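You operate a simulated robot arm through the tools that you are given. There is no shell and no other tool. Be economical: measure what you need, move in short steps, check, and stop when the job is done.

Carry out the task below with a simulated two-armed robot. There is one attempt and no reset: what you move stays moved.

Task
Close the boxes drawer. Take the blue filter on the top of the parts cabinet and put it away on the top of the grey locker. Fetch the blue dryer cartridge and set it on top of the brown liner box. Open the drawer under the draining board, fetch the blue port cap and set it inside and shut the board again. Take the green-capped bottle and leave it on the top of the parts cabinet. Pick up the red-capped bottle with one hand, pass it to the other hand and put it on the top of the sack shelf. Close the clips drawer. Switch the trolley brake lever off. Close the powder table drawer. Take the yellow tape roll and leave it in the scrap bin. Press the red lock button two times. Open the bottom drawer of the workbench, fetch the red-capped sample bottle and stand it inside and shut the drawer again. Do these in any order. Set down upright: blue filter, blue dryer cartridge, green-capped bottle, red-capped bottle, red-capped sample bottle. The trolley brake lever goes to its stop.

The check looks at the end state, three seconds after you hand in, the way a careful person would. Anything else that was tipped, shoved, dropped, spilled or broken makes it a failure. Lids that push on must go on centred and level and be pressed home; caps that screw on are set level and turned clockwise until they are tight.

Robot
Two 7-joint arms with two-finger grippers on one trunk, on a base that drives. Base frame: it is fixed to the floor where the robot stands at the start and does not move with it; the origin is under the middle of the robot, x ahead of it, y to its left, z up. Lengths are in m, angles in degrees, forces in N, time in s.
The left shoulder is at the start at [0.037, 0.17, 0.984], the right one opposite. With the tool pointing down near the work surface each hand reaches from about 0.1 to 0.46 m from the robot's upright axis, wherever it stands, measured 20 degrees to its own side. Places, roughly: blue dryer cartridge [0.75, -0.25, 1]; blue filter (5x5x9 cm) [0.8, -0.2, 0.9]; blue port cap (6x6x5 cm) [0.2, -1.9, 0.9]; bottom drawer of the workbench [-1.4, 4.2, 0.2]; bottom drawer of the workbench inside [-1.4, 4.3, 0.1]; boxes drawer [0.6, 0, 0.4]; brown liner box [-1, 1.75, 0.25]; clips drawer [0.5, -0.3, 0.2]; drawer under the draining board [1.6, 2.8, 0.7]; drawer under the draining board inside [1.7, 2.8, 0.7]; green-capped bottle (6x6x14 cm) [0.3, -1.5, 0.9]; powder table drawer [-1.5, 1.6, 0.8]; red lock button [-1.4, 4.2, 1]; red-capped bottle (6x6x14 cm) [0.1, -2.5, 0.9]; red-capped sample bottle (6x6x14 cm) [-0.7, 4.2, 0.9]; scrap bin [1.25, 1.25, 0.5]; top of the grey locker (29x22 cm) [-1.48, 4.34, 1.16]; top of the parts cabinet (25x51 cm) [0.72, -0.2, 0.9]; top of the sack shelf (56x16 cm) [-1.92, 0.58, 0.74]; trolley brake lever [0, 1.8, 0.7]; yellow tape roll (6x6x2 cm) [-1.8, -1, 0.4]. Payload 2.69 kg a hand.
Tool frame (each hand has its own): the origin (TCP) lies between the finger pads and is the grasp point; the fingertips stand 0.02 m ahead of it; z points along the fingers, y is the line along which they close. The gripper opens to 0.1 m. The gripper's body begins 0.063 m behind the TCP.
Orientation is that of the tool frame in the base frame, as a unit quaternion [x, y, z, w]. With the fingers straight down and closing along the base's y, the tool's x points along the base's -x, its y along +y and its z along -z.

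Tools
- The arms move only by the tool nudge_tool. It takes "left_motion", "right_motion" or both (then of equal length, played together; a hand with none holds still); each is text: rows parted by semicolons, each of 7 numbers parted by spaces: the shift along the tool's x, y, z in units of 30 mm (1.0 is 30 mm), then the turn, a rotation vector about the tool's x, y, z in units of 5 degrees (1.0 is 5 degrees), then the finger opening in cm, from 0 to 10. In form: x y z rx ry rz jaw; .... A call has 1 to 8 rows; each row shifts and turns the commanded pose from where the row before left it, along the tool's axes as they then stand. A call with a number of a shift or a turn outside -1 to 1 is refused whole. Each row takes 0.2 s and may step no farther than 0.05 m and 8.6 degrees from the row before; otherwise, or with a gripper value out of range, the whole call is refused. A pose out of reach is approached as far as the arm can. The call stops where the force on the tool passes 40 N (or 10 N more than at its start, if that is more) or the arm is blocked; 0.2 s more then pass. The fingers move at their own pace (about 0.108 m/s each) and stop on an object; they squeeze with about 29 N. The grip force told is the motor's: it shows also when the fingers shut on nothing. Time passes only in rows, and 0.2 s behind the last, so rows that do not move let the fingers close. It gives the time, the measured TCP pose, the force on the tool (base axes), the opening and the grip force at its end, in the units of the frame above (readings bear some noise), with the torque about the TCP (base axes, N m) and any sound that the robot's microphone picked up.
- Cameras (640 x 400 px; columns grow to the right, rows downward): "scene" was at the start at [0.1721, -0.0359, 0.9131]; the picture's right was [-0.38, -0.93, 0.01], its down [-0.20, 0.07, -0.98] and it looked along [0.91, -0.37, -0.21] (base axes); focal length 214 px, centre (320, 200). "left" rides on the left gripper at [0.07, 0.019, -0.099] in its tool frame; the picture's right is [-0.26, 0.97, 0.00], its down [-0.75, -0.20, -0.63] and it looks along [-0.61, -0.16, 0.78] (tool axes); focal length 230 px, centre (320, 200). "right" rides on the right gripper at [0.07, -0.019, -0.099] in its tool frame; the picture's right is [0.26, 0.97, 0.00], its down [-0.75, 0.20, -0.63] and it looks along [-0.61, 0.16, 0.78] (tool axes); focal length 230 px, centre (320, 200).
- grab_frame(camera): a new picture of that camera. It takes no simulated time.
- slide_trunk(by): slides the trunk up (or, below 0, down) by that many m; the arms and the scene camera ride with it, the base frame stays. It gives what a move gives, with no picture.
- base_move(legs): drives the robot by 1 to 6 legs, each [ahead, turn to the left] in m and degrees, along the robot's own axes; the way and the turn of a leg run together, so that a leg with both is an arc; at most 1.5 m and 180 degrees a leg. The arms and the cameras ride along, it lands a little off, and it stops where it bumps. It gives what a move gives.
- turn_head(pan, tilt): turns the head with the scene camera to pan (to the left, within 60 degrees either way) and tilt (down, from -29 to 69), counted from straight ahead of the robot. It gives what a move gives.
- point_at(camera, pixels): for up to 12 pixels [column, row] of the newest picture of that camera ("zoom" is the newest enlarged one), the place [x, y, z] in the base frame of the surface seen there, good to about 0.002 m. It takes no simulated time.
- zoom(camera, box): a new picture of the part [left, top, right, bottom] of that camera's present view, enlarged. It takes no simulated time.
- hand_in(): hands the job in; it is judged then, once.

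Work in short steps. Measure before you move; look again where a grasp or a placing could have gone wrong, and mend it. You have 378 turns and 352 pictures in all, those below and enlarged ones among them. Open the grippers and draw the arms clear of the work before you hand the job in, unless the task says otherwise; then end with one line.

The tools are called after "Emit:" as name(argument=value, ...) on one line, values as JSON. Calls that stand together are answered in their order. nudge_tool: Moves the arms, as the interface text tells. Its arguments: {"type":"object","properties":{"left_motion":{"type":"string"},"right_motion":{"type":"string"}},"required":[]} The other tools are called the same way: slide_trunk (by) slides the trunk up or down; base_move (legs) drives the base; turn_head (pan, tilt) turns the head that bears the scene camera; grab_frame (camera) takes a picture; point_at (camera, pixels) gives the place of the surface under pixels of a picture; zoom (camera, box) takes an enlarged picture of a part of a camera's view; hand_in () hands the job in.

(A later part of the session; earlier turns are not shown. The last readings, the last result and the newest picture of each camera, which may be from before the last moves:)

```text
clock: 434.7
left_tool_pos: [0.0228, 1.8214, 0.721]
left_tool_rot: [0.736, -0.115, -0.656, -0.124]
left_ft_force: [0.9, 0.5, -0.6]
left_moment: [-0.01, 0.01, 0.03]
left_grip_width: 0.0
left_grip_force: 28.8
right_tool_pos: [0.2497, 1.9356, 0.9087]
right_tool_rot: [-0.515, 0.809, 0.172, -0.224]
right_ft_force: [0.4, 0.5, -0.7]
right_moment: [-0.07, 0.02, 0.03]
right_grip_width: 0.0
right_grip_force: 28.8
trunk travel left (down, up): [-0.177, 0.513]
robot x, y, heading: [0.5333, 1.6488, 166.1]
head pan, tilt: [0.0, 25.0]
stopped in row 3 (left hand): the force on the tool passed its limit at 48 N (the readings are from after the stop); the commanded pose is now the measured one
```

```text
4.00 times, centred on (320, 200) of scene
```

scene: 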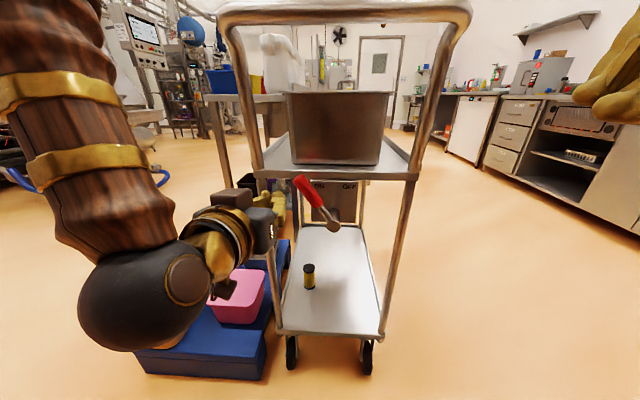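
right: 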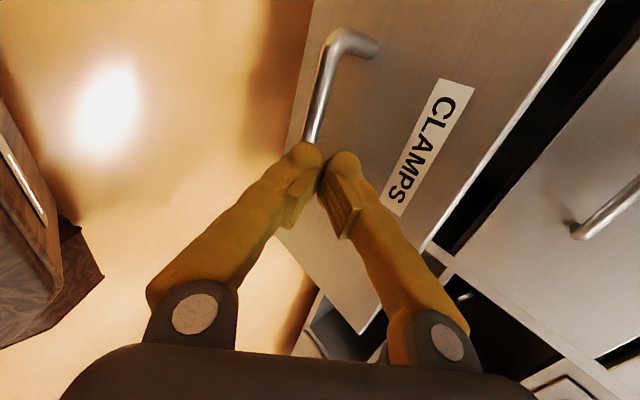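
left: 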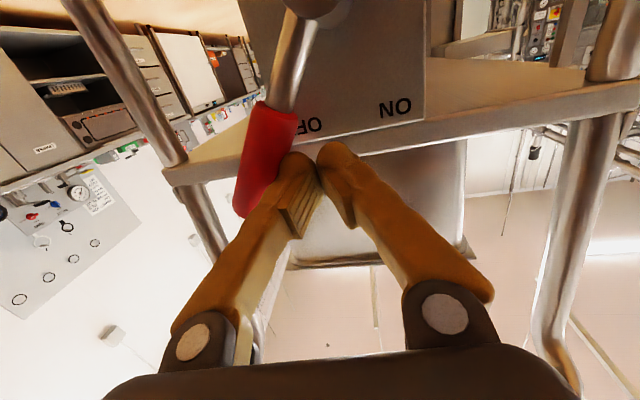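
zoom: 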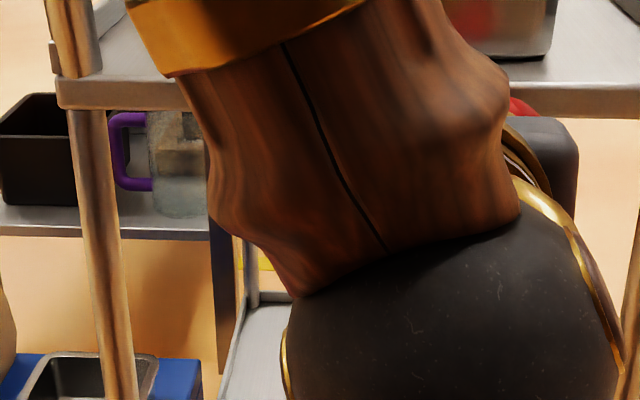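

Firm stop reached. Withdraw left, back off and check.

Emit:
nudge_tool(left_motion="0 0.8 -0.3 0 0 0 0;0 0.8 -0.5 0 0 0 0;0 0 -0.8 0 0 0 0")

Emit:
base_move(legs=[[-0.25, 0]])

Emit:
zoom(camera="scene", box=[260, 130, 400, 230])

```text
clock: 435.5
left_tool_pos: [0.0541, 1.7651, 0.7274]
left_tool_rot: [0.733, -0.121, -0.657, -0.131]
left_ft_force: [0.4, -0.3, -1.3]
left_moment: [-0.02, 0.01, 0.03]
left_grip_width: 0.0002
left_grip_force: 28.5
right_tool_pos: [0.2489, 1.9353, 0.9064]
right_tool_rot: [-0.516, 0.809, 0.171, -0.222]
right_ft_force: [0.3, 0.0, -0.6]
right_moment: [-0.03, -0.04, 0.02]
right_grip_width: 0.0001
right_grip_force: 29.3
trunk travel left (down, up): [-0.177, 0.513]
robot x, y, heading: [0.5331, 1.6442, 166.4]
head pan, tilt: [0.0, 25.0]
```

```text
clock: 437.3
left_tool_pos: [0.3006, 1.7048, 0.7276]
left_tool_rot: [0.734, -0.12, -0.656, -0.13]
left_ft_force: [0.2, 0.6, 0.3]
left_moment: [-0.02, 0.01, -0.01]
left_grip_width: 0.0001
left_grip_force: 29.1
right_tool_pos: [0.4985, 1.8741, 0.9078]
right_tool_rot: [-0.515, 0.81, 0.171, -0.222]
right_ft_force: [-0.3, -0.1, 0.1]
right_moment: [-0.01, 0.01, 0.02]
right_grip_width: 0.0
right_grip_force: 28.8
trunk travel left (down, up): [-0.177, 0.513]
robot x, y, heading: [0.7797, 1.5831, 165.9]
head pan, tilt: [0.0, 25.0]
```

```text
4.00 times, centred on (330, 180) of scene
```

zoom: 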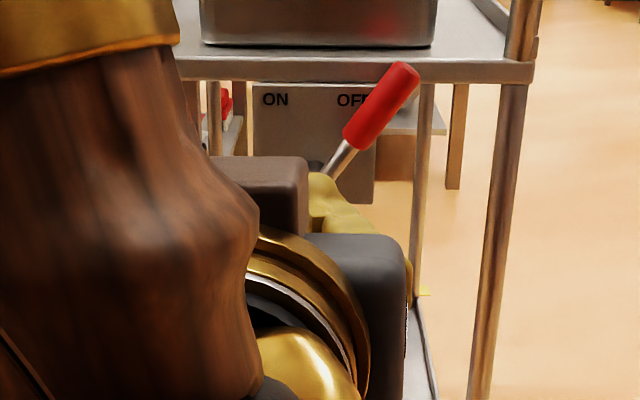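

Lever is at OFF. Now head south for the bottles and port cap. First restore the right hand to the normal grasp orientation (closing sideways) and the left to 45° pitch.

Emit:
slide_trunk(by=0.25)

Emit:
nudge_tool(right_motion="0 0 0 1 0 0 0;0 0 0 1 0 0 0;0 0 0 1 0 0 0;0 0 0 1 0 0 0;0 0 0 1 0 0 0;0 0 0 1 0 0 0;0 0 0 0 0 -1 0;0 0 0 0 0 -1 0", left_motion="0 0.3 0 0 1 0 0;0 0.3 0 0 1 0 0;0 0.3 0 0 1 0 0;0 0.3 0 0 1 0 0;0 0.3 0 0 1 0 0;0 0.3 0 0 1 0 0;0 0 0 0 0 0 0;0 0 0 0 0 0 0")

Emit:
nudge_tool(right_motion="0 0 0 0 0 -1 0;0 0 0 0 0 -1 0;0 0 0 0 0 -1 0;0 0 0 0 0 -1 0;0 0 0 0 0 -1 0;0 0 0 0 0 -1 0;0 0 0 0 0 -1 0;0 0 0 0 0 -1 0")

Emit:
nudge_tool(right_motion="0 0 0 0 0 -1 0;0 0 0 0 0 -1 0;0 0 0 0 0 -1 0;0 0 0 0 0 -1 0;0 0 0 0 0 -1 0;-1 0 0 0 -1 0 0;-1 0 0 0 -1 0 0;0 0 0 0 -1 0 0")

```text
clock: 439.9
left_tool_pos: [0.31, 1.7026, 0.9865]
left_tool_rot: [0.728, -0.118, -0.663, -0.129]
left_ft_force: [0.4, 0.0, 0.8]
left_moment: [0.0, 0.01, -0.03]
left_grip_width: 0.0
left_grip_force: 28.6
right_tool_pos: [0.4965, 1.8788, 1.1632]
right_tool_rot: [-0.496, 0.821, 0.167, -0.228]
right_ft_force: [-0.9, -0.2, -0.4]
right_moment: [0.02, 0.02, 0.03]
right_grip_width: 0.0
right_grip_force: 29.2
trunk travel left (down, up): [-0.427, 0.263]
robot x, y, heading: [0.7785, 1.5853, 166.3]
head pan, tilt: [0.0, 25.0]
```

```text
clock: 441.7
left_tool_pos: [0.293, 1.6531, 0.9838]
left_tool_rot: [0.874, -0.15, -0.451, -0.095]
left_ft_force: [-0.6, -0.3, 0.8]
left_moment: [0.02, 0.01, 0.02]
left_grip_width: 0.0001
left_grip_force: 29.8
right_tool_pos: [0.5099, 1.8725, 1.1613]
right_tool_rot: [-0.626, 0.774, -0.03, -0.089]
right_ft_force: [0.3, -0.3, -0.2]
right_moment: [0.01, 0.04, 0.0]
right_grip_width: 0.0001
right_grip_force: 28.6
trunk travel left (down, up): [-0.427, 0.263]
robot x, y, heading: [0.778, 1.5862, 166.1]
head pan, tilt: [0.0, 25.0]
```

```text
clock: 443.5
left_tool_pos: [0.2926, 1.6516, 0.9832]
left_tool_rot: [0.874, -0.15, -0.451, -0.095]
left_ft_force: [0.3, -0.7, -0.2]
left_moment: [-0.01, 0.0, -0.01]
left_grip_width: 0.0
left_grip_force: 28.8
right_tool_pos: [0.5101, 1.872, 1.1617]
right_tool_rot: [0.853, -0.513, -0.003, 0.094]
right_ft_force: [-0.6, 0.8, -0.4]
right_moment: [0.0, -0.02, -0.02]
right_grip_width: 0.0
right_grip_force: 28.9
trunk travel left (down, up): [-0.427, 0.263]
robot x, y, heading: [0.779, 1.5858, 166.1]
head pan, tilt: [0.0, 25.0]
```

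```text
clock: 445.3
left_tool_pos: [0.2938, 1.6506, 0.9829]
left_tool_rot: [0.874, -0.15, -0.452, -0.095]
left_ft_force: [0.7, -0.3, -0.8]
left_moment: [0.03, 0.02, -0.01]
left_grip_width: 0.0001
left_grip_force: 29.2
right_tool_pos: [0.4618, 1.9093, 1.1631]
right_tool_rot: [0.932, -0.327, -0.148, 0.048]
right_ft_force: [0.3, 0.1, -0.4]
right_moment: [0.02, -0.03, -0.03]
right_grip_width: 0.0002
right_grip_force: 28.8
trunk travel left (down, up): [-0.427, 0.263]
robot x, y, heading: [0.7784, 1.5864, 166.0]
head pan, tilt: [0.0, 25.0]
```

Emit:
nudge_tool(right_motion="0 0 0 0 0 -1 9;0 0 0 0 0 -1 9;0 0 0 0 0 -1 9;0 0 0 0 0 -1 9;0 0 0 0 0 -0.5 9;0 0 0 0 0 0 9")

Emit:
base_move(legs=[[0, 70], [1.0, 0], [0, -15]])

Emit:
turn_head(pan=20, tilt=15)

Emit:
grab_frame(camera="scene")

```text
clock: 446.7
left_tool_pos: [0.2926, 1.6509, 0.984]
left_tool_rot: [0.874, -0.15, -0.452, -0.095]
left_ft_force: [-0.4, 0.0, 0.7]
left_moment: [0.03, 0.01, -0.04]
left_grip_width: 0.0
left_grip_force: 29.2
right_tool_pos: [0.4632, 1.9083, 1.1643]
right_tool_rot: [0.979, -0.137, -0.151, 0.019]
right_ft_force: [0.3, -0.2, 0.4]
right_moment: [0.0, 0.02, -0.01]
right_grip_width: 0.0898
right_grip_force: 0.0
trunk travel left (down, up): [-0.427, 0.263]
robot x, y, heading: [0.7761, 1.5859, 166.1]
head pan, tilt: [0.0, 25.0]
```

```text
clock: 455.8
left_tool_pos: [-0.1127, 0.4163, 0.9831]
left_tool_rot: [0.846, 0.269, -0.444, 0.124]
left_ft_force: [-0.5, -0.7, -0.7]
left_moment: [-0.01, -0.01, 0.01]
left_grip_width: 0.0001
left_grip_force: 28.7
right_tool_pos: [-0.2224, 0.705, 1.1636]
right_tool_rot: [0.933, 0.326, -0.127, 0.086]
right_ft_force: [0.5, 0.1, 0.2]
right_moment: [-0.01, -0.01, 0.03]
right_grip_width: 0.09
right_grip_force: 0.2
trunk travel left (down, up): [-0.427, 0.263]
robot x, y, heading: [0.2243, 0.7738, -139.0]
head pan, tilt: [0.0, 25.0]
```

```text
clock: 456.6
left_tool_pos: [-0.1007, 0.4264, 0.9906]
left_tool_rot: [0.843, 0.266, -0.451, 0.125]
left_ft_force: [-0.5, 0.2, 0.0]
left_moment: [-0.02, 0.0, 0.0]
left_grip_width: 0.0
left_grip_force: 29.1
right_tool_pos: [-0.2092, 0.7166, 1.1695]
right_tool_rot: [0.931, 0.327, -0.135, 0.09]
right_ft_force: [-0.8, -0.1, 0.1]
right_moment: [-0.01, -0.02, 0.0]
right_grip_width: 0.0898
right_grip_force: 0.1
trunk travel left (down, up): [-0.427, 0.263]
robot x, y, heading: [0.2279, 0.7707, -139.2]
head pan, tilt: [20.0, 15.0]
```

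```text
188 pictures are left
```

scene: 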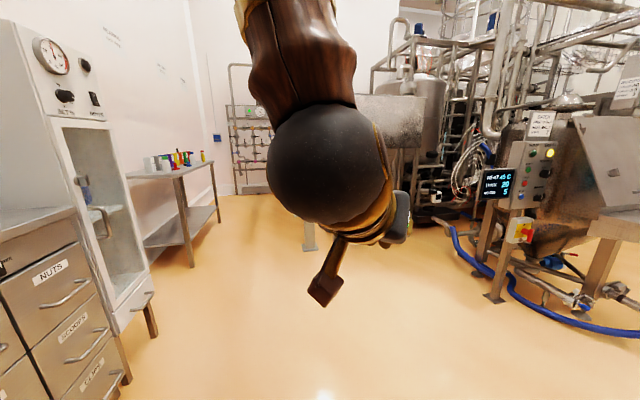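

The colored bottles stand on the table at (180,165). Zoom.

Emit:
zoom(camera="scene", box=[120, 130, 240, 280])

Emit:
point_at(camera="scene", pixels=[[165, 163], [185, 155], [203, 155], [190, 265], [220, 220], [205, 150], [130, 180], [215, 165]])

```text
2.67 times, centred on (180, 205) of scene
```

zoom: 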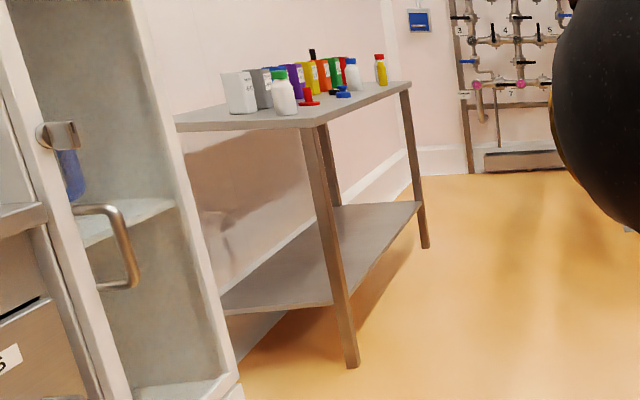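

```text
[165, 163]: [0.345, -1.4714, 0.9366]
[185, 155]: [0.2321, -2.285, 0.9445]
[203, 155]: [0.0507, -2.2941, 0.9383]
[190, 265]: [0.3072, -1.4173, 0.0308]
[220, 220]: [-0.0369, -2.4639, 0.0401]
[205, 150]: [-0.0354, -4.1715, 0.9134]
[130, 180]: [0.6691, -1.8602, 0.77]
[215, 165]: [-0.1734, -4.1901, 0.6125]
```

Drive to in front of that table (facing −18°), between the green bottle and the blue cap.

Emit:
base_move(legs=[[0, 39], [1.2, 0], [1.1, 0], [0, 82]])

Emit:
turn_head(pan=0, tilt=20)

Emit:
grab_frame(camera="scene")

```text
clock: 473.6
left_tool_pos: [0.2533, -1.6458, 0.9911]
left_tool_rot: [0.198, 0.861, -0.121, 0.452]
left_ft_force: [0.2, -0.3, 0.3]
left_moment: [-0.01, 0.02, 0.0]
left_grip_width: 0.0001
left_grip_force: 29.1
right_tool_pos: [0.0518, -1.882, 1.1689]
right_tool_rot: [0.191, 0.968, 0.009, 0.161]
right_ft_force: [-0.3, 0.2, -0.8]
right_moment: [-0.04, 0.03, 0.0]
right_grip_width: 0.0901
right_grip_force: 0.1
trunk travel left (down, up): [-0.427, 0.263]
robot x, y, heading: [-0.2101, -1.5366, -20.1]
head pan, tilt: [20.0, 15.0]
```

```text
clock: 474.4
left_tool_pos: [0.2382, -1.6415, 0.9985]
left_tool_rot: [0.198, 0.857, -0.121, 0.46]
left_ft_force: [-0.2, 0.2, -0.6]
left_moment: [0.01, 0.02, 0.04]
left_grip_width: 0.0
left_grip_force: 29.3
right_tool_pos: [0.0346, -1.8768, 1.1746]
right_tool_rot: [0.191, 0.967, 0.008, 0.17]
right_ft_force: [0.4, -0.4, 0.4]
right_moment: [0.03, 0.0, 0.0]
right_grip_width: 0.0899
right_grip_force: 0.1
trunk travel left (down, up): [-0.427, 0.263]
robot x, y, heading: [-0.2116, -1.5369, -20.4]
head pan, tilt: [0.0, 20.0]
```

```text
186 pictures are left
```

scene: 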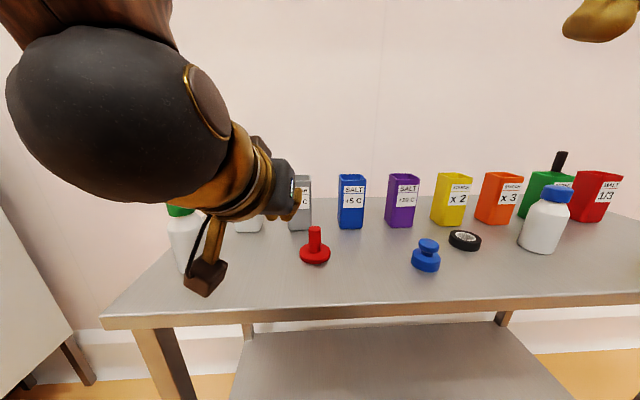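

Green bottle at (185,225), blue port cap at (426,255). Measure.

Emit:
point_at(camera="scene", pixels=[[180, 210], [182, 235], [180, 265], [427, 242], [426, 258], [413, 258], [438, 258], [426, 270], [315, 230], [330, 325], [150, 322], [545, 235]])

Emit:
zoom(camera="scene", box=[370, 200, 500, 300])

```text
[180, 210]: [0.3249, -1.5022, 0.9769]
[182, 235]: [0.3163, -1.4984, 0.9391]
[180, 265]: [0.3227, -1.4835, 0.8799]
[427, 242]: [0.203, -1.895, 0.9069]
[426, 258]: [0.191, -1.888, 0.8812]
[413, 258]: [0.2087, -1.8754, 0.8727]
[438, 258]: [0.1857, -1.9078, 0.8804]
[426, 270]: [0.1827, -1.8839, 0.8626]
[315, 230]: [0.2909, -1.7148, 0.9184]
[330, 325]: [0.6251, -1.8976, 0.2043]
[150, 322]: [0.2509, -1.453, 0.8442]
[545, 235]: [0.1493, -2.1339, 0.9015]
```

```text
4.00 times, centred on (435, 250) of scene
```

zoom: 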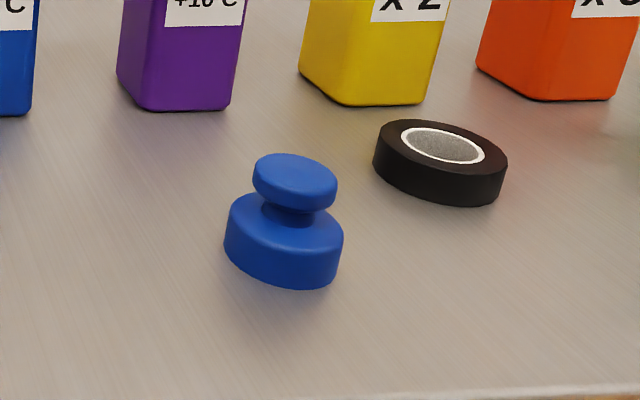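

Open the left hand, raise it and shift left; then drive 0.1 m closer.

Emit:
nudge_tool(left_motion="-0.56 0.9 -0.37 0 0 0 9.5;-0.56 0.9 -0.37 0 0 0 9.5;-0.56 0.9 -0.37 0 0 0 9.5;-0.3 0.9 -0.2 0 0 0 9.5;0 0 0 0 0 0 9.5", right_motion="0 0 0 0 0.8 0 9.5;0 0 0 0 0.8 0 9.5;0 0 0 0 0.8 0 9.5;0 0 0 0 0.8 0 9.5;0 0 0 0 0 0 9.5")

Emit:
base_move(legs=[[0.1, 2]])

Emit:
nudge_tool(right_motion="0 0 0 0 0 0 9.5;0 0 0 0 0 0 9.5")

Emit:
grab_frame(camera="left")

Emit:
grab_frame(camera="right")

```text
clock: 475.6
left_tool_pos: [0.2864, -1.5399, 1.0674]
left_tool_rot: [0.198, 0.857, -0.121, 0.46]
left_ft_force: [-0.6, 0.4, -0.2]
left_moment: [0.01, 0.03, 0.01]
left_grip_width: 0.0951
left_grip_force: 0.1
right_tool_pos: [0.0347, -1.8765, 1.1742]
right_tool_rot: [0.187, 0.981, 0.035, 0.034]
right_ft_force: [-0.9, 0.1, -0.6]
right_moment: [0.04, 0.05, 0.03]
right_grip_width: 0.0949
right_grip_force: 0.1
trunk travel left (down, up): [-0.427, 0.263]
robot x, y, heading: [-0.2107, -1.5398, -20.3]
head pan, tilt: [0.0, 20.0]
```

```text
clock: 476.8
left_tool_pos: [0.3879, -1.5582, 1.0634]
left_tool_rot: [0.182, 0.862, -0.112, 0.459]
left_ft_force: [0.9, -0.9, -0.3]
left_moment: [0.01, 0.03, 0.03]
left_grip_width: 0.0949
left_grip_force: 0.1
right_tool_pos: [0.1497, -1.9025, 1.1726]
right_tool_rot: [0.17, 0.984, 0.036, 0.029]
right_ft_force: [-0.1, 0.6, -0.9]
right_moment: [0.02, 0.07, -0.02]
right_grip_width: 0.0952
right_grip_force: 0.1
trunk travel left (down, up): [-0.427, 0.263]
robot x, y, heading: [-0.116, -1.5709, -18.0]
head pan, tilt: [0.0, 20.0]
```

```text
clock: 477.4
left_tool_pos: [0.3731, -1.5543, 1.0705]
left_tool_rot: [0.183, 0.859, -0.113, 0.465]
left_ft_force: [0.7, -0.7, 0.7]
left_moment: [-0.06, -0.02, 0.01]
left_grip_width: 0.0951
left_grip_force: 0.0
right_tool_pos: [0.1333, -1.8975, 1.1774]
right_tool_rot: [0.171, 0.984, 0.033, 0.037]
right_ft_force: [0.5, 0.7, -0.5]
right_moment: [0.03, 0.07, 0.02]
right_grip_width: 0.095
right_grip_force: 0.0
trunk travel left (down, up): [-0.427, 0.263]
robot x, y, heading: [-0.1133, -1.5708, -18.0]
head pan, tilt: [0.0, 20.0]
```

```text
184 pictures are left
```

left: 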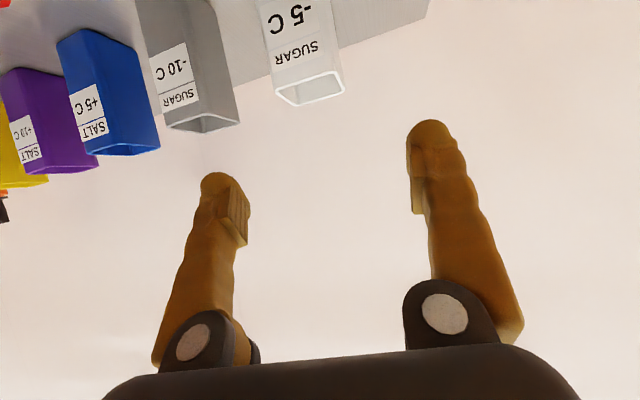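

```text
183 pictures are left
```

right: 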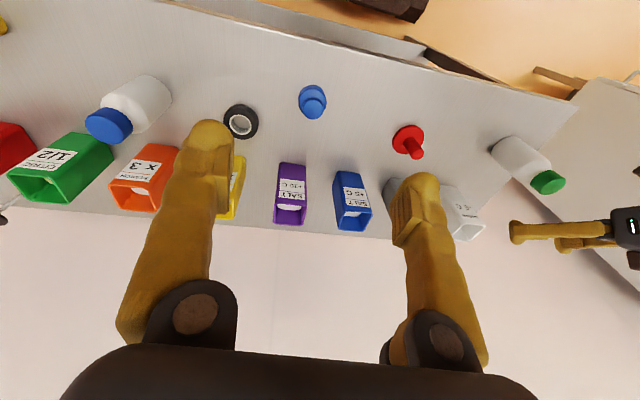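

Emit:
point_at(camera="right", pixels=[[314, 103], [312, 92], [303, 88], [326, 98], [547, 182], [530, 165], [515, 155], [520, 145], [408, 140], [480, 210]])

Emit:
zoom(camera="right", box=[270, 60, 360, 130])

```text
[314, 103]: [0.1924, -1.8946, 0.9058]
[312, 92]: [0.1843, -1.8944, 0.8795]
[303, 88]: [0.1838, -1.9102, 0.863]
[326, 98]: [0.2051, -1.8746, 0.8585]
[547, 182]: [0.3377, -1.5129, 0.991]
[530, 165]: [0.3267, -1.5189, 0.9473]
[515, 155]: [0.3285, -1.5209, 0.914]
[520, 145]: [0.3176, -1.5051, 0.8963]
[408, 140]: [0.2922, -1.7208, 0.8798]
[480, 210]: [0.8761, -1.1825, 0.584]
```

```text
5.71 times, centred on (315, 95) of right
```

zoom: 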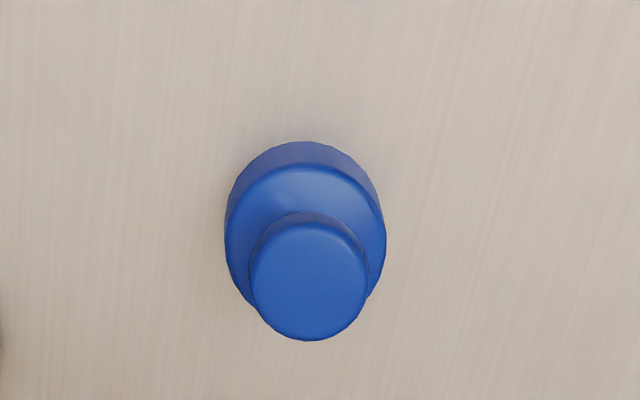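

Emit:
point_at(camera="zoom", pixels=[[308, 280], [300, 190]])

Emit:
nudge_tool(right_motion="-0.7 0.3 0.5 0.9 0.7 0 8;-0.7 0.3 1 0 0 0 8;0 0.2 1 0 0 0 8;0 0 1 0 0 0 8;0 0 1 0 0 0 8;0 0 0 0 0 0 8")

Emit:
grab_frame(camera="right")

```text
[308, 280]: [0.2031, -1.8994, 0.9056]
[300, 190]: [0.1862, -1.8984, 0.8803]
```

```text
clock: 478.8
left_tool_pos: [0.3696, -1.5518, 1.0725]
left_tool_rot: [0.182, 0.858, -0.113, 0.467]
left_ft_force: [0.8, 0.2, 0.4]
left_moment: [0.03, -0.01, 0.0]
left_grip_width: 0.0951
left_grip_force: 0.1
right_tool_pos: [0.1778, -1.887, 1.047]
right_tool_rot: [0.171, 0.985, 0.0, 0.002]
right_ft_force: [0.7, 0.4, -1.1]
right_moment: [0.04, 0.0, 0.01]
right_grip_width: 0.0799
right_grip_force: 0.1
trunk travel left (down, up): [-0.427, 0.263]
robot x, y, heading: [-0.1172, -1.5705, -18.0]
head pan, tilt: [0.0, 20.0]
```

```text
181 pictures are left
```

right: 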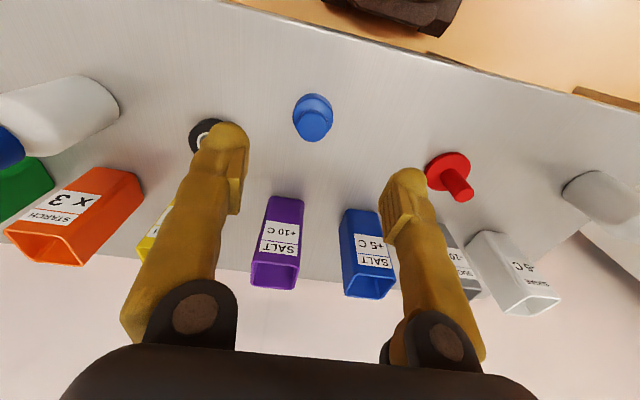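

Descend onto the knob.

Emit:
nudge_tool(right_motion="-0.45 0 1 0 0 0 8;-0.45 0 1 0 0 0 8;0 0 1 0 0 0 8;0 0 0.6 0 0 0 8;0 0 0 0 0 0 8")

Emit:
grab_frame(camera="right")

```text
clock: 480.0
left_tool_pos: [0.3697, -1.552, 1.0716]
left_tool_rot: [0.182, 0.857, -0.113, 0.468]
left_ft_force: [0.1, -0.4, -0.2]
left_moment: [-0.02, 0.02, -0.01]
left_grip_width: 0.0951
left_grip_force: 0.1
right_tool_pos: [0.2053, -1.8954, 0.9384]
right_tool_rot: [0.17, 0.985, 0.001, 0.002]
right_ft_force: [0.5, 0.2, 0.1]
right_moment: [0.02, -0.04, 0.0]
right_grip_width: 0.08
right_grip_force: 0.1
trunk travel left (down, up): [-0.427, 0.263]
robot x, y, heading: [-0.1152, -1.5717, -17.8]
head pan, tilt: [0.0, 20.0]
```

```text
180 pictures are left
```

right: 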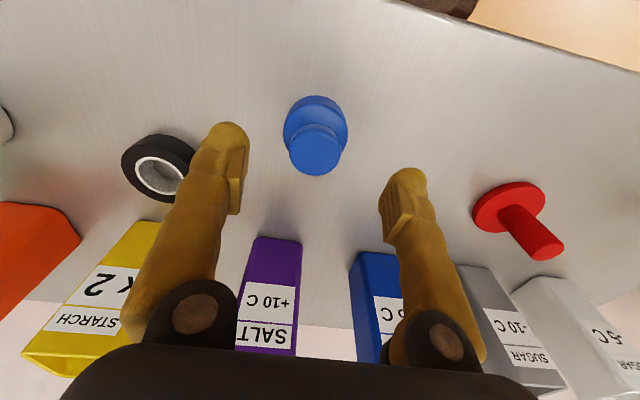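

Emit:
nudge_tool(right_motion="0 0 0.6 0 0 0 7;0 0 0.5 0 0 0 7;0 0 0 0 0 0 0;0 0 0 0 0 0 0;0 0 0 0 0 0 0;0 0 0 0 0 0 0")

Emit:
nudge_tool(right_motion="0 0 -1 0 0 0 0;0 0 -1 0 0 0 0;0 0 -1 0 0 0 0;0 0 -1 0 0 0 0;0 0 -1 0 0 0 0;0 0 -1 0 0 0 0")

Emit:
grab_frame(camera="right")

```text
clock: 481.4
left_tool_pos: [0.369, -1.5526, 1.0719]
left_tool_rot: [0.182, 0.858, -0.113, 0.467]
left_ft_force: [-0.6, -0.3, -0.2]
left_moment: [-0.02, -0.04, 0.01]
left_grip_width: 0.0953
left_grip_force: 0.1
right_tool_pos: [0.2038, -1.8968, 0.9063]
right_tool_rot: [0.171, 0.985, 0.002, 0.002]
right_ft_force: [0.3, 0.7, -0.4]
right_moment: [0.0, 0.02, 0.03]
right_grip_width: 0.0301
right_grip_force: 29.2
trunk travel left (down, up): [-0.427, 0.263]
robot x, y, heading: [-0.1157, -1.5693, -17.9]
head pan, tilt: [0.0, 20.0]
```

```text
clock: 482.8
left_tool_pos: [0.3685, -1.5513, 1.0719]
left_tool_rot: [0.181, 0.857, -0.112, 0.469]
left_ft_force: [0.1, 0.5, 0.7]
left_moment: [0.0, 0.01, 0.0]
left_grip_width: 0.0951
left_grip_force: 0.0
right_tool_pos: [0.2027, -1.8961, 1.087]
right_tool_rot: [0.17, 0.985, 0.001, 0.003]
right_ft_force: [-0.6, 0.6, -1.0]
right_moment: [-0.02, -0.01, 0.0]
right_grip_width: 0.0301
right_grip_force: 28.6
trunk travel left (down, up): [-0.427, 0.263]
robot x, y, heading: [-0.1174, -1.5726, -18.2]
head pan, tilt: [0.0, 20.0]
```

```text
179 pictures are left
```

right: 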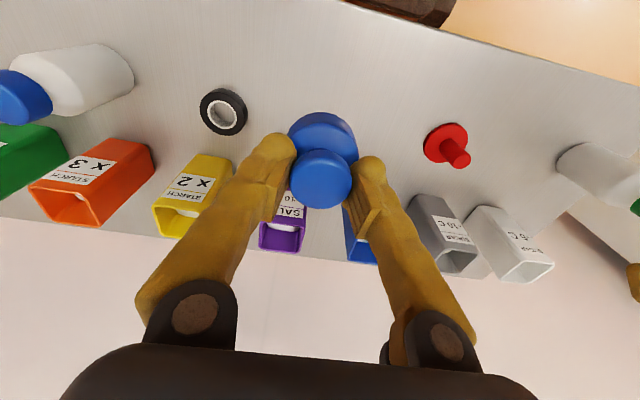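

Port cap held. Now left: move to the pre-grasp behind the green bottle (axis (0.345,-1.493)).

Emit:
nudge_tool(left_motion="0.61 0.37 -0.98 0 0 0 9.5;0.61 0.37 -0.98 0 0 0 9.5;0.61 0.37 -0.98 0 0 0 9.5;0.61 0.37 -0.98 0 0 0 9.5;0.83 0 0.52 0 0 0 9.5;0.83 0 0.52 0 0 0 9.5;0.83 0 0.52 0 0 0 9.5;0 0 0 0 0 0 9.5")

Emit:
grab_frame(camera="left")

```text
clock: 484.6
left_tool_pos: [0.3702, -1.4971, 0.9765]
left_tool_rot: [0.181, 0.858, -0.113, 0.468]
left_ft_force: [-0.2, -0.3, 0.5]
left_moment: [-0.02, 0.0, 0.02]
left_grip_width: 0.0951
left_grip_force: 0.1
left hand out of reach, approached as far as the arm can: row 1, 2, 3, 4
right_tool_pos: [0.2031, -1.8961, 1.087]
right_tool_rot: [0.171, 0.985, 0.001, 0.003]
right_ft_force: [0.5, -0.2, -0.1]
right_moment: [0.01, -0.07, -0.01]
right_grip_width: 0.03
right_grip_force: 29.0
trunk travel left (down, up): [-0.427, 0.263]
robot x, y, heading: [-0.1155, -1.5723, -17.8]
head pan, tilt: [0.0, 20.0]
```

```text
178 pictures are left
```

left: 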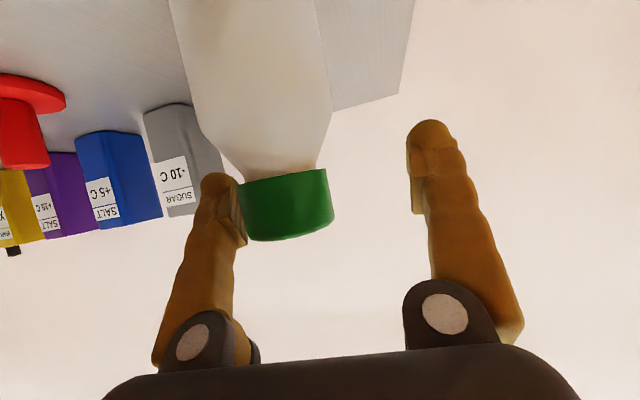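

The fingers already straddle the bottle. Lower 4 cm straight and close.

Emit:
nudge_tool(left_motion="0.56 -0.1 0.36 0 0 0 9.5;0.56 -0.1 0.36 0 0 0 9.5;0 0 0 0 0 0 9.5")

Emit:
grab_frame(camera="left")

Emit:
grab_frame(camera="scene")

```text
clock: 485.4
left_tool_pos: [0.3669, -1.5034, 0.937]
left_tool_rot: [0.182, 0.858, -0.113, 0.468]
left_ft_force: [-1.3, 0.4, 0.4]
left_moment: [0.03, 0.0, 0.01]
left_grip_width: 0.0946
left_grip_force: 0.1
right_tool_pos: [0.2036, -1.8967, 1.088]
right_tool_rot: [0.17, 0.985, 0.0, 0.003]
right_ft_force: [1.1, -0.5, -0.9]
right_moment: [0.0, 0.01, -0.04]
right_grip_width: 0.0301
right_grip_force: 29.2
trunk travel left (down, up): [-0.427, 0.263]
robot x, y, heading: [-0.1136, -1.5742, -17.9]
head pan, tilt: [0.0, 20.0]
```

```text
177 pictures are left
```

left: 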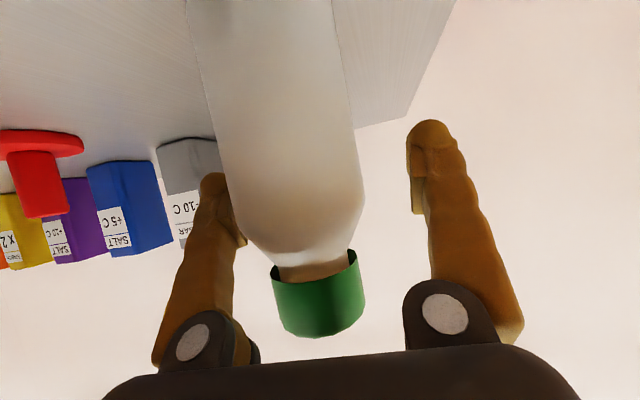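

```text
176 pictures are left
```

scene: 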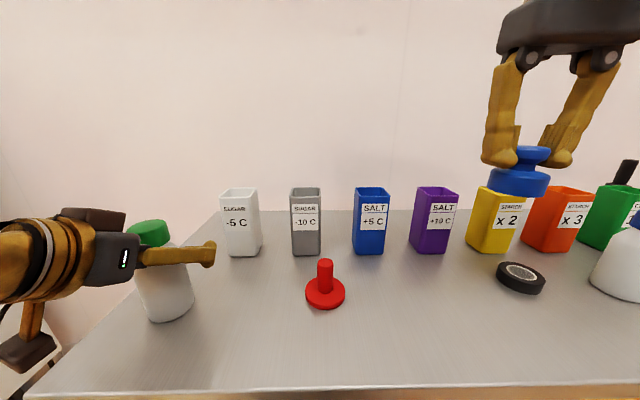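

Emit:
point_at(camera="left", pixels=[[290, 150], [285, 100], [240, 150], [340, 150], [318, 320], [315, 285]])

Emit:
point_at(camera="scene", pixels=[[165, 300], [150, 240], [175, 310]])

```text
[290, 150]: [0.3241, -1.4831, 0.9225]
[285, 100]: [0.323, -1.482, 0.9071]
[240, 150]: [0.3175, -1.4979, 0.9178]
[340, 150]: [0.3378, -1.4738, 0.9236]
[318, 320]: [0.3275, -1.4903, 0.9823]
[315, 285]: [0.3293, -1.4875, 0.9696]
```

```text
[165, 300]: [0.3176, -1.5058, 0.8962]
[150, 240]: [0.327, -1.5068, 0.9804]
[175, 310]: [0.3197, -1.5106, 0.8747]
```

Bottle is centred within 4 mm. Close and lift.

Emit:
nudge_tool(left_motion="0 -0.1 0 0 0 0 7.5;0 0 0 0 0 0 6;0 0 0 0 0 0 0;0 0 0 0 0 0 0;0 0 0 0 0 0 0")

Emit:
grab_frame(camera="scene")

```text
clock: 486.6
left_tool_pos: [0.3666, -1.5067, 0.9376]
left_tool_rot: [0.182, 0.858, -0.114, 0.467]
left_ft_force: [0.3, 0.5, -0.4]
left_moment: [0.03, -0.03, -0.04]
left_grip_width: 0.05
left_grip_force: 29.3
right_tool_pos: [0.2046, -1.8968, 1.0862]
right_tool_rot: [0.171, 0.985, 0.001, 0.002]
right_ft_force: [0.6, -0.3, 0.5]
right_moment: [0.01, 0.0, 0.01]
right_grip_width: 0.0298
right_grip_force: 29.0
trunk travel left (down, up): [-0.427, 0.263]
robot x, y, heading: [-0.1153, -1.5713, -17.7]
head pan, tilt: [0.0, 20.0]
```

```text
175 pictures are left
```

scene: 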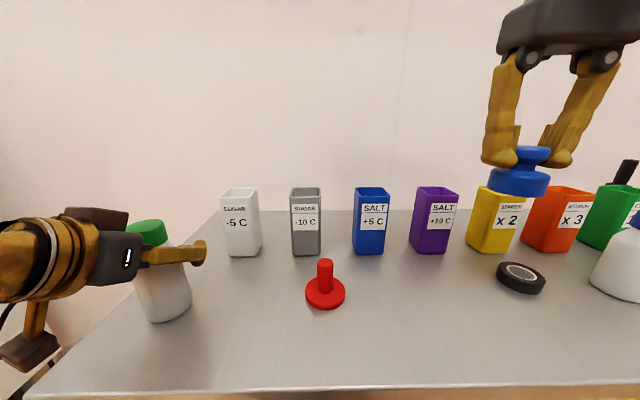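

Lift both, back off, then drive to the parts cabinet.

Emit:
nudge_tool(left_motion="-0.844 0 -0.534 0 0 0 0;-0.844 0 -0.534 0 0 0 0;-0.844 0 -0.534 0 0 0 0;-0.844 0 -0.534 0 0 0 0;-0.844 0 -0.534 0 0 0 0;-0.844 0 -0.534 0 0 0 0;0 0 0 0 0 0 0", right_motion="0 0 -0.5 0 0 0 0;0 0 -0.5 0 0 0 0;0 0 -0.5 0 0 0 0;0 0 0 0 0 0 0;0 0 0 0 0 0 0;0 0 0 0 0 0 0;0 0 0 0 0 0 0")

Emit:
base_move(legs=[[-0.3, 0], [0, 94], [1.45, 0]])

Emit:
grab_frame(camera="left")

```text
clock: 488.2
left_tool_pos: [0.3807, -1.5043, 1.1226]
left_tool_rot: [0.18, 0.854, -0.114, 0.475]
left_ft_force: [0.1, 0.4, -1.0]
left_moment: [0.0, -0.02, -0.02]
left_grip_width: 0.0505
left_grip_force: 29.0
right_tool_pos: [0.2044, -1.8965, 1.1319]
right_tool_rot: [0.17, 0.985, 0.0, 0.002]
right_ft_force: [-1.2, 1.3, 0.5]
right_moment: [0.0, 0.02, 0.01]
right_grip_width: 0.0299
right_grip_force: 29.0
trunk travel left (down, up): [-0.427, 0.263]
robot x, y, heading: [-0.1103, -1.571, -17.9]
head pan, tilt: [0.0, 20.0]
```

```text
clock: 501.2
left_tool_pos: [-0.1849, 0.4195, 1.1225]
left_tool_rot: [-0.507, 0.71, 0.274, 0.405]
left_ft_force: [-0.1, 0.0, -1.7]
left_moment: [0.03, -0.01, 0.01]
left_grip_width: 0.0492
left_grip_force: 28.8
right_tool_pos: [0.2193, 0.2794, 1.1315]
right_tool_rot: [-0.611, 0.792, 0.002, 0.0]
right_ft_force: [-0.8, 0.2, 0.0]
right_moment: [-0.01, 0.01, 0.03]
right_grip_width: 0.0297
right_grip_force: 28.8
trunk travel left (down, up): [-0.427, 0.263]
robot x, y, heading: [-0.0705, -0.0667, 76.9]
head pan, tilt: [0.0, 20.0]
```

```text
174 pictures are left
```

left: 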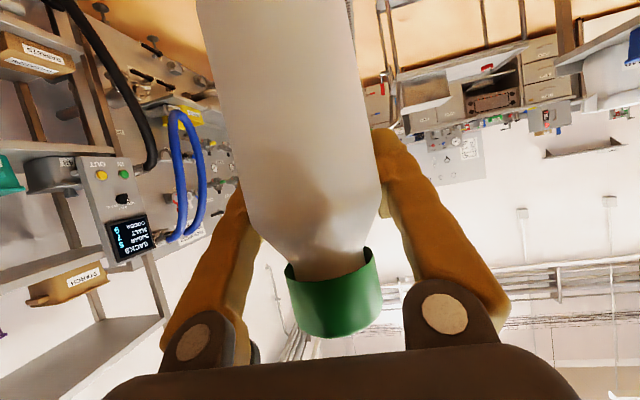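

Emit:
base_move(legs=[[0.14, 0], [0, -94]])

Emit:
nudge_tool(left_motion="-0.3 -0.8 0.3 0 0 0 0;-0.3 -0.8 0.3 0 0 0 0;-0.3 -0.8 0.3 0 0 0 0;-0.3 -0.8 0.3 0 0 0 0;0 -0.6 0 0 0 0 0;0 0 0 0 0 0 0", right_motion="-0.4 0.7 -0.3 0 0 0 0;-0.4 0.7 -0.3 0 0 0 0;-0.4 0.7 -0.3 0 0 0 0;0 0.3 0 0 0 0 0;0 0 0 0 0 0 0;0 0 0 0 0 0 0")

Emit:
turn_head(pan=0, tilt=15)

Emit:
grab_frame(camera="scene")

```text
clock: 506.7
left_tool_pos: [0.4523, 0.1331, 1.1376]
left_tool_rot: [0.184, 0.847, -0.117, 0.484]
left_ft_force: [0.8, -0.1, -0.4]
left_moment: [-0.02, 0.03, 0.02]
left_grip_width: 0.0491
left_grip_force: 28.8
right_tool_pos: [0.2557, -0.2489, 1.1376]
right_tool_rot: [0.175, 0.984, -0.001, 0.011]
right_ft_force: [-0.9, 0.2, -0.1]
right_moment: [0.0, -0.02, -0.02]
right_grip_width: 0.03
right_grip_force: 29.3
trunk travel left (down, up): [-0.427, 0.263]
robot x, y, heading: [-0.0338, 0.0859, -18.7]
head pan, tilt: [0.0, 20.0]
```

```text
clock: 508.1
left_tool_pos: [0.4307, 0.0153, 1.1597]
left_tool_rot: [0.185, 0.843, -0.118, 0.491]
left_ft_force: [0.7, -0.1, -1.1]
left_moment: [-0.02, -0.04, 0.01]
left_grip_width: 0.0491
left_grip_force: 28.8
right_tool_pos: [0.2963, -0.1887, 1.1712]
right_tool_rot: [0.176, 0.984, -0.003, 0.019]
right_ft_force: [-0.1, 0.6, -0.7]
right_moment: [-0.02, 0.0, 0.0]
right_grip_width: 0.0295
right_grip_force: 29.4
trunk travel left (down, up): [-0.427, 0.263]
robot x, y, heading: [-0.0394, 0.0841, -18.7]
head pan, tilt: [0.0, 20.0]
```

```text
clock: 508.7
left_tool_pos: [0.4303, 0.0155, 1.1601]
left_tool_rot: [0.184, 0.843, -0.117, 0.491]
left_ft_force: [-0.4, 0.7, -0.2]
left_moment: [-0.04, 0.02, 0.01]
left_grip_width: 0.0491
left_grip_force: 29.5
right_tool_pos: [0.2974, -0.1885, 1.1715]
right_tool_rot: [0.176, 0.984, -0.004, 0.018]
right_ft_force: [0.6, 0.2, -0.4]
right_moment: [-0.01, 0.0, -0.01]
right_grip_width: 0.0298
right_grip_force: 29.1
trunk travel left (down, up): [-0.427, 0.263]
robot x, y, heading: [-0.0377, 0.0846, -18.7]
head pan, tilt: [0.0, 15.0]
```

```text
173 pictures are left
```

scene: 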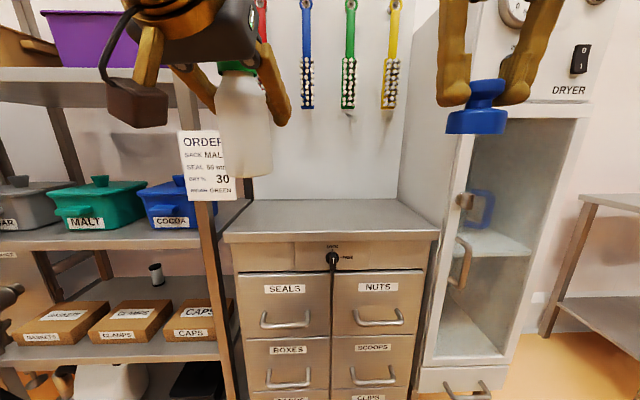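

Both held. Drive 0.3 m to the cabinet; the left hand will be over the left part of its top.

Emit:
base_move(legs=[[0.3, 1]])

Emit:
nudge_tool(left_motion="0 0 0 0 0.6 0 0;0 0 0 0 0 0 0;0 0 0 0 0 0 0")

Emit:
turn_head(pan=5, tilt=20)

Emit:
grab_frame(camera="scene")

```text
clock: 510.8
left_tool_pos: [0.7204, -0.071, 1.1588]
left_tool_rot: [0.177, 0.845, -0.113, 0.492]
left_ft_force: [0.2, -0.2, -0.8]
left_moment: [0.01, -0.02, -0.02]
left_grip_width: 0.0488
left_grip_force: 28.7
right_tool_pos: [0.5881, -0.2777, 1.1716]
right_tool_rot: [0.167, 0.986, -0.002, 0.018]
right_ft_force: [0.3, -0.5, -0.1]
right_moment: [0.01, 0.05, -0.02]
right_grip_width: 0.0297
right_grip_force: 29.1
trunk travel left (down, up): [-0.427, 0.263]
robot x, y, heading: [0.2464, -0.0115, -17.9]
head pan, tilt: [0.0, 15.0]
```

```text
clock: 511.6
left_tool_pos: [0.7003, -0.0657, 1.1603]
left_tool_rot: [0.18, 0.857, -0.108, 0.47]
left_ft_force: [-0.4, -0.2, -0.3]
left_moment: [0.0, 0.02, -0.01]
left_grip_width: 0.0489
left_grip_force: 29.0
right_tool_pos: [0.5713, -0.2716, 1.178]
right_tool_rot: [0.168, 0.985, -0.005, 0.027]
right_ft_force: [0.5, 0.7, -1.1]
right_moment: [-0.02, 0.01, 0.02]
right_grip_width: 0.0298
right_grip_force: 29.2
trunk travel left (down, up): [-0.427, 0.263]
robot x, y, heading: [0.2469, -0.0104, -17.9]
head pan, tilt: [0.0, 15.0]
```

```text
clock: 512.2
left_tool_pos: [0.7009, -0.0658, 1.1597]
left_tool_rot: [0.18, 0.858, -0.107, 0.469]
left_ft_force: [-0.5, 0.8, -0.6]
left_moment: [-0.01, -0.02, -0.01]
left_grip_width: 0.0486
left_grip_force: 28.8
right_tool_pos: [0.5703, -0.2719, 1.1794]
right_tool_rot: [0.167, 0.986, -0.004, 0.027]
right_ft_force: [0.5, -0.9, -0.3]
right_moment: [0.0, 0.0, -0.01]
right_grip_width: 0.0297
right_grip_force: 28.8
trunk travel left (down, up): [-0.427, 0.263]
robot x, y, heading: [0.247, -0.008, -17.7]
head pan, tilt: [5.0, 20.0]
```

```text
172 pictures are left
```

scene: 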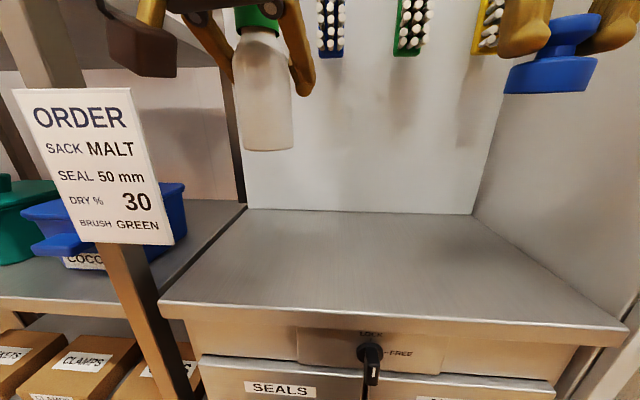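

Bottle vertical. Move 5 cm deeper and lower 17 cm.

Emit:
nudge_tool(left_motion="-0.45 0.1 0.7 0 0 0 0;-0.45 0.1 0.7 0 0 0 0;0.843 0 0.537 0 0 0 0;0.843 0 0.537 0 0 0 0;0.843 0 0.537 0 0 0 0;0.843 0 0.537 0 0 0 0;0.6 0 0.38 0 0 0 0;0 0 0 0 0 0 0")

Emit:
grab_frame(camera="scene")

```text
clock: 514.0
left_tool_pos: [0.7493, -0.0824, 1.027]
left_tool_rot: [0.18, 0.853, -0.109, 0.478]
left_ft_force: [0.0, -0.3, -0.9]
left_moment: [-0.03, -0.02, -0.01]
left_grip_width: 0.0487
left_grip_force: 28.8
right_tool_pos: [0.5697, -0.2719, 1.177]
right_tool_rot: [0.167, 0.986, -0.004, 0.028]
right_ft_force: [-0.4, 0.1, -0.6]
right_moment: [0.01, 0.01, -0.01]
right_grip_width: 0.0298
right_grip_force: 28.4
trunk travel left (down, up): [-0.427, 0.263]
robot x, y, heading: [0.2471, -0.0088, -17.9]
head pan, tilt: [5.0, 20.0]
```

```text
171 pictures are left
```

scene: 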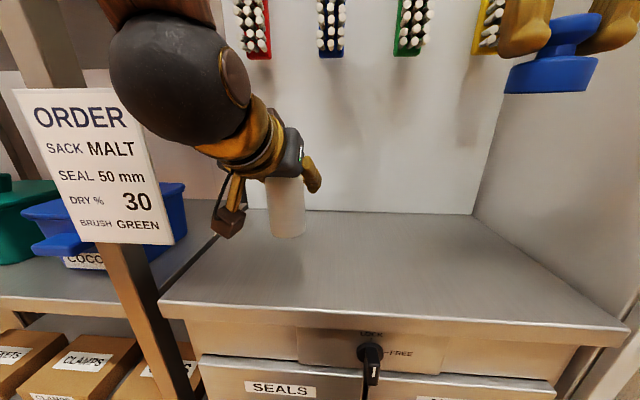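

Emit:
nudge_tool(left_motion="0.75 0 0.48 0 0.25 0 0;0.5 0 0.32 0 0 0 0;0 0 0 0 0 0 0")

Emit:
nudge_tool(left_motion="0.17 0 0.1 0 0 0 0;0.17 0 0.1 0 0 0 0;0 0 0 0 0 0 0")

Emit:
zoom(camera="scene", box=[200, 130, 380, 270])

```text
clock: 514.8
left_tool_pos: [0.7512, -0.0846, 0.9817]
left_tool_rot: [0.182, 0.858, -0.107, 0.467]
left_ft_force: [0.7, 0.1, -0.9]
left_moment: [-0.02, -0.02, 0.01]
left_grip_width: 0.0484
left_grip_force: 28.9
right_tool_pos: [0.5701, -0.2734, 1.1789]
right_tool_rot: [0.168, 0.985, -0.005, 0.026]
right_ft_force: [0.5, 0.1, -0.1]
right_moment: [0.0, -0.06, 0.01]
right_grip_width: 0.0296
right_grip_force: 28.6
trunk travel left (down, up): [-0.427, 0.263]
robot x, y, heading: [0.2484, -0.0084, -17.7]
head pan, tilt: [5.0, 20.0]
```

```text
clock: 515.6
left_tool_pos: [0.7507, -0.0862, 0.9752]
left_tool_rot: [0.18, 0.856, -0.108, 0.473]
left_ft_force: [6.0, -0.9, 32.9]
left_moment: [0.55, 0.22, -0.39]
left_grip_width: 0.049
left_grip_force: 29.5
right_tool_pos: [0.5681, -0.2718, 1.1793]
right_tool_rot: [0.168, 0.985, -0.004, 0.027]
right_ft_force: [1.2, 0.8, 0.0]
right_moment: [0.0, -0.01, 0.0]
right_grip_width: 0.0299
right_grip_force: 28.7
trunk travel left (down, up): [-0.427, 0.263]
robot x, y, heading: [0.2469, -0.0072, -17.6]
head pan, tilt: [5.0, 20.0]
```

```text
2.86 times, centred on (290, 200) of scene
```

zoom: 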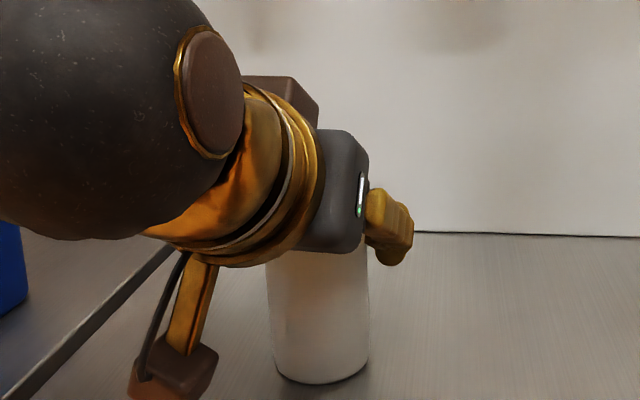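

Contact with the surface. Ease up, open, and look.

Emit:
nudge_tool(left_motion="-0.09 0 -0.05 0 0 0 0;0 0 0 0 0 0 5.5;0 0 0 0 0 0 6.5;0 0 0 0 0 0 8.5;0 0 0 0 0 0 8.5")

Emit:
grab_frame(camera="left")

```text
clock: 516.8
left_tool_pos: [0.7514, -0.0865, 0.9726]
left_tool_rot: [0.182, 0.859, -0.107, 0.467]
left_ft_force: [0.4, 1.1, 1.1]
left_moment: [-0.02, 0.03, 0.01]
left_grip_width: 0.0852
left_grip_force: 0.0
right_tool_pos: [0.5702, -0.2719, 1.1779]
right_tool_rot: [0.168, 0.985, -0.005, 0.027]
right_ft_force: [-0.7, 0.1, 0.7]
right_moment: [0.0, -0.04, 0.02]
right_grip_width: 0.0299
right_grip_force: 29.2
trunk travel left (down, up): [-0.427, 0.263]
robot x, y, heading: [0.2489, -0.0104, -17.7]
head pan, tilt: [5.0, 20.0]
```

```text
169 pictures are left
```

left: 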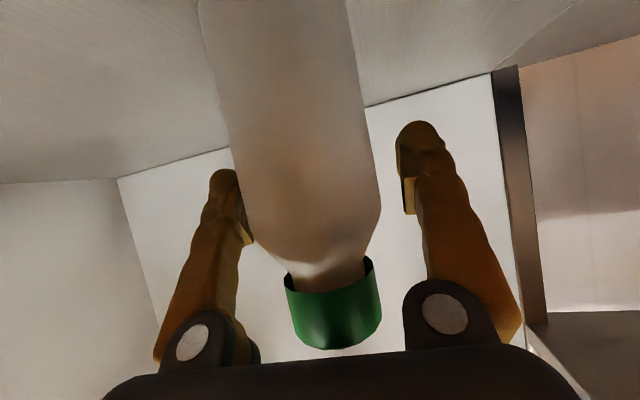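

Emit:
nudge_tool(left_motion="0 -0.15 -0.5 0 0 0 9.5;0 0 -0.8 0 0 0 9.5;-0.3 0 -0.8 0 0 0 9.5;-0.5 0 -0.8 0 0 0 9.5;-0.8 0 -0.5 0 0 0 9.5;-0.8 0 -0.5 0 0 0 9.5")

Emit:
grab_frame(camera="scene")

```text
clock: 518.2
left_tool_pos: [0.6949, -0.0611, 1.0991]
left_tool_rot: [0.181, 0.858, -0.106, 0.468]
left_ft_force: [0.5, -0.5, 0.2]
left_moment: [0.02, 0.03, 0.01]
left_grip_width: 0.0953
left_grip_force: 0.2
right_tool_pos: [0.5702, -0.2732, 1.1788]
right_tool_rot: [0.167, 0.986, -0.005, 0.027]
right_ft_force: [-0.1, -0.4, 0.2]
right_moment: [-0.05, -0.02, -0.01]
right_grip_width: 0.0295
right_grip_force: 29.1
trunk travel left (down, up): [-0.427, 0.263]
robot x, y, heading: [0.2481, -0.0099, -17.8]
head pan, tilt: [5.0, 20.0]
```

```text
168 pictures are left
```

scene: 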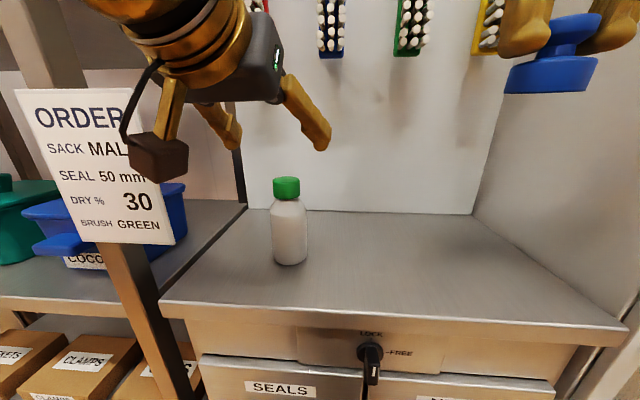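

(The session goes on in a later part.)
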